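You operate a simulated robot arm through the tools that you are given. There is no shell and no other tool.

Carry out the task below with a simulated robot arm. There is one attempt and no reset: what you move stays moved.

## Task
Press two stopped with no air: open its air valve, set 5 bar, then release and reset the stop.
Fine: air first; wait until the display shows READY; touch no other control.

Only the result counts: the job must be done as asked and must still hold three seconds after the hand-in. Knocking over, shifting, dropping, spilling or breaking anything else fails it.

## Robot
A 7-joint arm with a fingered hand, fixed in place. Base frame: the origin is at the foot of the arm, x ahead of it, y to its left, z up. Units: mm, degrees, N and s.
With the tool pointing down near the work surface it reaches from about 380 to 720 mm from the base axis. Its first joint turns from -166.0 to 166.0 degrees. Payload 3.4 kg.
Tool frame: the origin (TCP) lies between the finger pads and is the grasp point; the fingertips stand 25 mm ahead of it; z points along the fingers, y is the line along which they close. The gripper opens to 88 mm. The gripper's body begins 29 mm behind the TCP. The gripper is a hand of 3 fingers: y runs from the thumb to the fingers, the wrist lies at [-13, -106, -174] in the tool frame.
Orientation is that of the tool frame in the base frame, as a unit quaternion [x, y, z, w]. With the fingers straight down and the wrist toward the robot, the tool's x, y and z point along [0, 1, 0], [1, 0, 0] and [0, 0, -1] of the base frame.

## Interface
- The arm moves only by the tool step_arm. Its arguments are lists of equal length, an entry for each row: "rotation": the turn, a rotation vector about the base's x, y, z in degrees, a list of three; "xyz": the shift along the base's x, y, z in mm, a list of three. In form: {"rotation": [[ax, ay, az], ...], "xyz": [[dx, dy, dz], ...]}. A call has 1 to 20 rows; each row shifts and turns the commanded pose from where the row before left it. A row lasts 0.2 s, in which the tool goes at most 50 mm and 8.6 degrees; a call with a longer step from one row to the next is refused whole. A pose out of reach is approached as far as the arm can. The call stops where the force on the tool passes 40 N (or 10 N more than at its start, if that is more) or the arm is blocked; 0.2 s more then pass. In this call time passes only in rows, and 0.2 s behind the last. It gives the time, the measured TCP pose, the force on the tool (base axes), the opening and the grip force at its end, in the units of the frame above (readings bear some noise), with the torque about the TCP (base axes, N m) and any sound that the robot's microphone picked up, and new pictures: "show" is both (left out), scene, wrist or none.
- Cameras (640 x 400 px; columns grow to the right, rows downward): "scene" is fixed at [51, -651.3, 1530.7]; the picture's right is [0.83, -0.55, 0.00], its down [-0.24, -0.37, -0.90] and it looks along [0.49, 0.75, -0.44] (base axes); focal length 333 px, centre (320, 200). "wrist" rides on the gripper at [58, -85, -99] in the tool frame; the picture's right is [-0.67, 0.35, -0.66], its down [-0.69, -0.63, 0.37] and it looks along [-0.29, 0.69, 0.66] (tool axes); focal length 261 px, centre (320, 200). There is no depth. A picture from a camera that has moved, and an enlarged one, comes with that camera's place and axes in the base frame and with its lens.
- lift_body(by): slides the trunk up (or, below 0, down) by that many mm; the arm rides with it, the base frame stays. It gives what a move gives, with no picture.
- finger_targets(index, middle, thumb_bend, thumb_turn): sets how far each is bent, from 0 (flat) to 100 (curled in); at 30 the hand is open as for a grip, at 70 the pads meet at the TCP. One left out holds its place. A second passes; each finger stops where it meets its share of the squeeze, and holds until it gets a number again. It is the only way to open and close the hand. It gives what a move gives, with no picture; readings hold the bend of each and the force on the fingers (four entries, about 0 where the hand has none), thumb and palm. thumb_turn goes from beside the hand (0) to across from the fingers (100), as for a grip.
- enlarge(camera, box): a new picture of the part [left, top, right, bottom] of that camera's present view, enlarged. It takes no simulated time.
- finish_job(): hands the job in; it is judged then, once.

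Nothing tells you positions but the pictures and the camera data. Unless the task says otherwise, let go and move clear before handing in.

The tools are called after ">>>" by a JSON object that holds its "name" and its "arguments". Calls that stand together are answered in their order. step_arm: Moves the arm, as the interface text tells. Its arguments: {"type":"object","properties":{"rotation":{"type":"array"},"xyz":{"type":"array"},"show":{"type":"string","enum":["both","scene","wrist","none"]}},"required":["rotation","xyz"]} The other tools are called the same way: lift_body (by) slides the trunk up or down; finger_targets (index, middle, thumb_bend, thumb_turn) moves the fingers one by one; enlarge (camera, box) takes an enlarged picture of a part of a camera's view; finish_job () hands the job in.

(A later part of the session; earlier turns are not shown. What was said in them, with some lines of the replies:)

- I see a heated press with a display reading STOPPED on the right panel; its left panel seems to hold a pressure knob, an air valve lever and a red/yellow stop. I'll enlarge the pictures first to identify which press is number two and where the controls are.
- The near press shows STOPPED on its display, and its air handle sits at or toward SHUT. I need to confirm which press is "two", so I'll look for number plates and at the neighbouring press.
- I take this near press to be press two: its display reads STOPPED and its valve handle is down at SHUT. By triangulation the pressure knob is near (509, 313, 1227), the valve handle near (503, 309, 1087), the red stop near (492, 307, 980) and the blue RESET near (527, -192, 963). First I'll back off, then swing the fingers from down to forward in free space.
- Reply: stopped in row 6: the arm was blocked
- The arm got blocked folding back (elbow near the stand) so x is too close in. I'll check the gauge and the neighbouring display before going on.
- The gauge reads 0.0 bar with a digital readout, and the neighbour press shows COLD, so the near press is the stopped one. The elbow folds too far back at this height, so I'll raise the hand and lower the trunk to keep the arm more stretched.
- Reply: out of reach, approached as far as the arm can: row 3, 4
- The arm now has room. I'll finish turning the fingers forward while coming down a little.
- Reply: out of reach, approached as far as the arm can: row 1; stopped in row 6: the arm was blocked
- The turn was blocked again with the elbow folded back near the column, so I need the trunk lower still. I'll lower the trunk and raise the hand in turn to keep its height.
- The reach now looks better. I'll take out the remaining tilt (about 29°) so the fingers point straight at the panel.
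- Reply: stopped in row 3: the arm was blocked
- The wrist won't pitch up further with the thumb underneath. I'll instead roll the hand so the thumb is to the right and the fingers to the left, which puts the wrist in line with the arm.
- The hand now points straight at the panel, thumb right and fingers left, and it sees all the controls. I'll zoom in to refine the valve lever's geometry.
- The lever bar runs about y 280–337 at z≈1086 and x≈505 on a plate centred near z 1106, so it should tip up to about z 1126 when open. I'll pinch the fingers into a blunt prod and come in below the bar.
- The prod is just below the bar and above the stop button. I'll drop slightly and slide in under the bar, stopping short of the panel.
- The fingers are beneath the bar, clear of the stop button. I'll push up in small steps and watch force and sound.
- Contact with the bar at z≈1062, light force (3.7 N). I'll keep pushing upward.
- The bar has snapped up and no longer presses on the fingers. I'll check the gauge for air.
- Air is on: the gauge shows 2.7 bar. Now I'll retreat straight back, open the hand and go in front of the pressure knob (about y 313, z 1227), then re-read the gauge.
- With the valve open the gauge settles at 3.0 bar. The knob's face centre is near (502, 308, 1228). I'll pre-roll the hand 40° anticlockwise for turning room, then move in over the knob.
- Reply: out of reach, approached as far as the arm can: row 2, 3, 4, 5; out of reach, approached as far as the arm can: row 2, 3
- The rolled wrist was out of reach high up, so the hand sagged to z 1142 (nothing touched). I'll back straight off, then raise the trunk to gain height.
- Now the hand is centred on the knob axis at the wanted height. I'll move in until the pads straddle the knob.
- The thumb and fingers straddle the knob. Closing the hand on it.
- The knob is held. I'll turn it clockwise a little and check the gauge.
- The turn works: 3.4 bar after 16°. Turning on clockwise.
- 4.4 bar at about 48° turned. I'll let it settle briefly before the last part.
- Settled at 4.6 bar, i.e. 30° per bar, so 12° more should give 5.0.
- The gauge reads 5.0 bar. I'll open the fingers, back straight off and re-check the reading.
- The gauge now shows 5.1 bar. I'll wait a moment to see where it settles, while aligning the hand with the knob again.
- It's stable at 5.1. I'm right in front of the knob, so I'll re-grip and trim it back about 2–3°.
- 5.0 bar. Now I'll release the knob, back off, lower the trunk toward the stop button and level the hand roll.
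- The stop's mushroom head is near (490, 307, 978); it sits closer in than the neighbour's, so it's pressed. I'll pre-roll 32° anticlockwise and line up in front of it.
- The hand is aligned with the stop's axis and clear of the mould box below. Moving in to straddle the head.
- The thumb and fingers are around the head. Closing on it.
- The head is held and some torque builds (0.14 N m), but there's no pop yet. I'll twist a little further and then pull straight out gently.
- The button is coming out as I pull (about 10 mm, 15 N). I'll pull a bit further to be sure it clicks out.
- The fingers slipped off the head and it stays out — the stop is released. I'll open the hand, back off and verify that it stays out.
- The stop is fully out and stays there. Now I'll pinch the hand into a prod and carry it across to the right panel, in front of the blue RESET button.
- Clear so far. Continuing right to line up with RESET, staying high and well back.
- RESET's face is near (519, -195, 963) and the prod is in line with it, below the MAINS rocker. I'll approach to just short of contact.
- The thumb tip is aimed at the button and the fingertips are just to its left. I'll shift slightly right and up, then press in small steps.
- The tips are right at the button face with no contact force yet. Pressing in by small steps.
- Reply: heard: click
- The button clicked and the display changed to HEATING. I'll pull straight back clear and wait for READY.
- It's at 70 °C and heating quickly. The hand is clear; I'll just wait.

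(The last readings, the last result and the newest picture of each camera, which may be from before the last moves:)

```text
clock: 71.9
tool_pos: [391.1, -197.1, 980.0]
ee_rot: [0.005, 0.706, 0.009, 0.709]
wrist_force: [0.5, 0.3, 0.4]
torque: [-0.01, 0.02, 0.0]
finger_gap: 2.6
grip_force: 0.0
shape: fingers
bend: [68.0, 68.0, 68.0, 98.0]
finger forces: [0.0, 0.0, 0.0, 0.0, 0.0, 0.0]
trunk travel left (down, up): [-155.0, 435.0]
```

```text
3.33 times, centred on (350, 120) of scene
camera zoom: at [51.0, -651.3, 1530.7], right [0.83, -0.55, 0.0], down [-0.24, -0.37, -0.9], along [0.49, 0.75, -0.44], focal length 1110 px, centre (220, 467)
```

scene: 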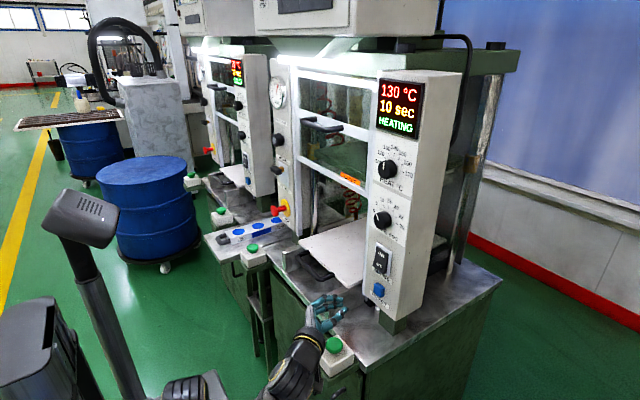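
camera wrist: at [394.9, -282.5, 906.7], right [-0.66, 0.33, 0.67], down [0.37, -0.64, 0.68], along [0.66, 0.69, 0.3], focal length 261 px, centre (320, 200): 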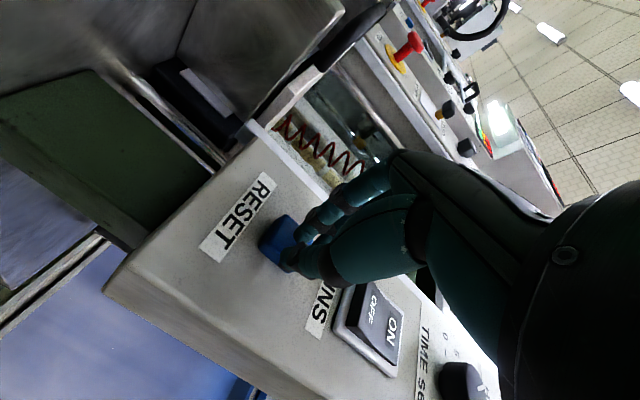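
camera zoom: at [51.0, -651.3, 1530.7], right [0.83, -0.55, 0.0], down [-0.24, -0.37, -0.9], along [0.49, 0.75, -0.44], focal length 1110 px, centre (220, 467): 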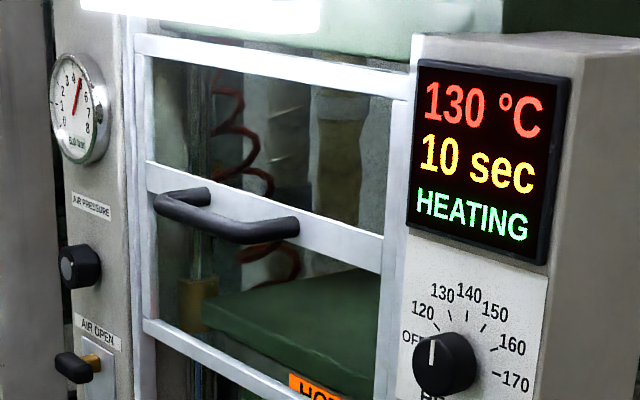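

130 °C and still HEATING. I'll wait a few seconds more.

>>> {"name": "step_arm", "arguments": {"rotation": [[0, 0, 0], [0, 0, 0], [0, 0, 0], [0, 0, 0], [0, 0, 0], [0, 0, 0], [0, 0, 0], [0, 0, 0], [0, 0, 0], [0, 0, 0], [0, 0, 0], [0, 0, 0], [0, 0, 0], [0, 0, 0], [0, 0, 0], [0, 0, 0], [0, 0, 0], [0, 0, 0], [0, 0, 0], [0, 0, 0]], "xyz": [[0, 0, 0], [0, 0, 0], [0, 0, 0], [0, 0, 0], [0, 0, 0], [0, 0, 0], [0, 0, 0], [0, 0, 0], [0, 0, 0], [0, 0, 0], [0, 0, 0], [0, 0, 0], [0, 0, 0], [0, 0, 0], [0, 0, 0], [0, 0, 0], [0, 0, 0], [0, 0, 0], [0, 0, 0], [0, 0, 0]], "show": "none"}}

>>> {"name": "enlarge", "arguments": {"camera": "scene", "box": [260, 60, 440, 180]}}

>>> {"name": "enlarge", "arguments": {"camera": "scene", "box": [270, 75, 300, 115]}}

>>> {"name": "enlarge", "arguments": {"camera": "scene", "box": [230, 150, 310, 230]}}

```text
clock: 76.1
tool_pos: [391.2, -197.6, 980.2]
ee_rot: [0.006, 0.705, 0.009, 0.709]
wrist_force: [-0.3, 0.9, -0.1]
torque: [-0.04, -0.01, 0.01]
finger_gap: 2.5
grip_force: 0.0
shape: fingers
bend: [68.0, 68.0, 68.0, 98.0]
finger forces: [0.1, 0.0, 0.0, 0.0, 0.1, 0.0]
trunk travel left (down, up): [-155.0, 435.0]
```

```text
3.33 times, centred on (350, 120) of scene
camera zoom: at [51.0, -651.3, 1530.7], right [0.83, -0.55, 0.0], down [-0.24, -0.37, -0.9], along [0.49, 0.75, -0.44], focal length 1110 px, centre (220, 467)
```

zoom: 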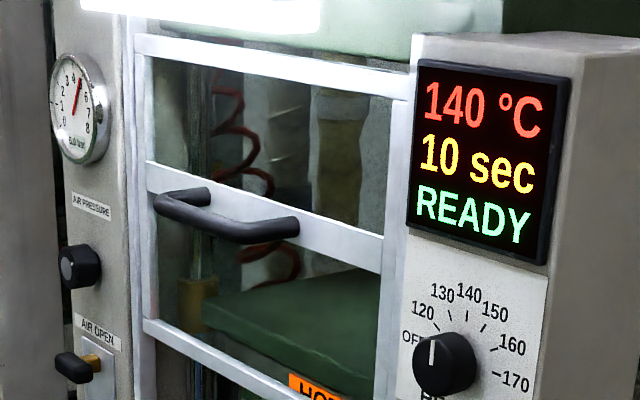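

```text
10.00 times, centred on (285, 95) of scene
camera zoom: at [51.0, -651.3, 1530.7], right [0.83, -0.55, 0.0], down [-0.24, -0.37, -0.9], along [0.49, 0.75, -0.44], focal length 3331 px, centre (670, 1250)
```

zoom: 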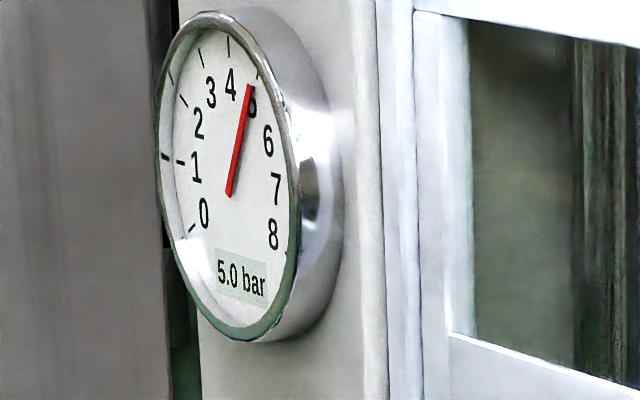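

```text
5.00 times, centred on (270, 190) of scene
camera zoom: at [51.0, -651.3, 1530.7], right [0.83, -0.55, 0.0], down [-0.24, -0.37, -0.9], along [0.49, 0.75, -0.44], focal length 1666 px, centre (570, 250)
```

zoom: 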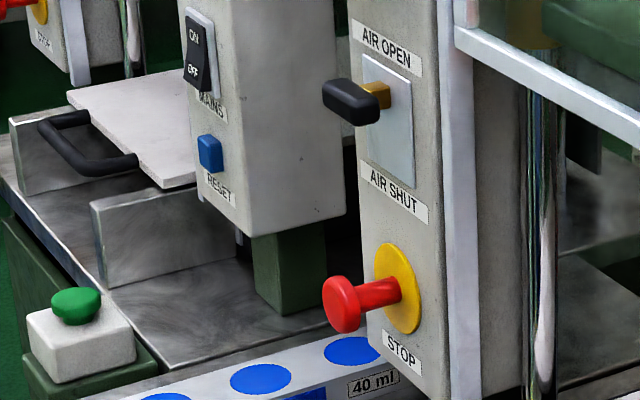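

The display shows 140 °C READY, the gauge holds 5.0 bar, the valve is up at OPEN, the stop is out and the hand is clear of everything. Handing in.

>>> {"name": "finish_job", "arguments": {}}

```text
The job is handed in.
```

Press two is running again and its display shows READY at 140 °C. I handed the job in, but the tool gave no verdict.

I did the steps in the order you asked:
1. **Air:** I pushed the valve lever up to AIR OPEN, and the gauge rose from 0.0 bar.
2. **Pressure:** I turned the knob to 5.1 bar, then trimmed it back. The gauge read 5.0 bar just before hand-in.
3. **Stop:** I tried twisting the stop button first, which did nothing. A straight pull released it, and it stayed out.
4. **Reset:** I pressed RESET once. It clicked, and the display went from STOPPED to HEATING, then to READY about 15 seconds later.

I saw no number plate on either press. I took the near one as press two because its display read STOPPED and its gauge showed no air, while the neighbouring press read COLD.

I touched no other controls, knocked nothing over, and left the hand clear of the press.
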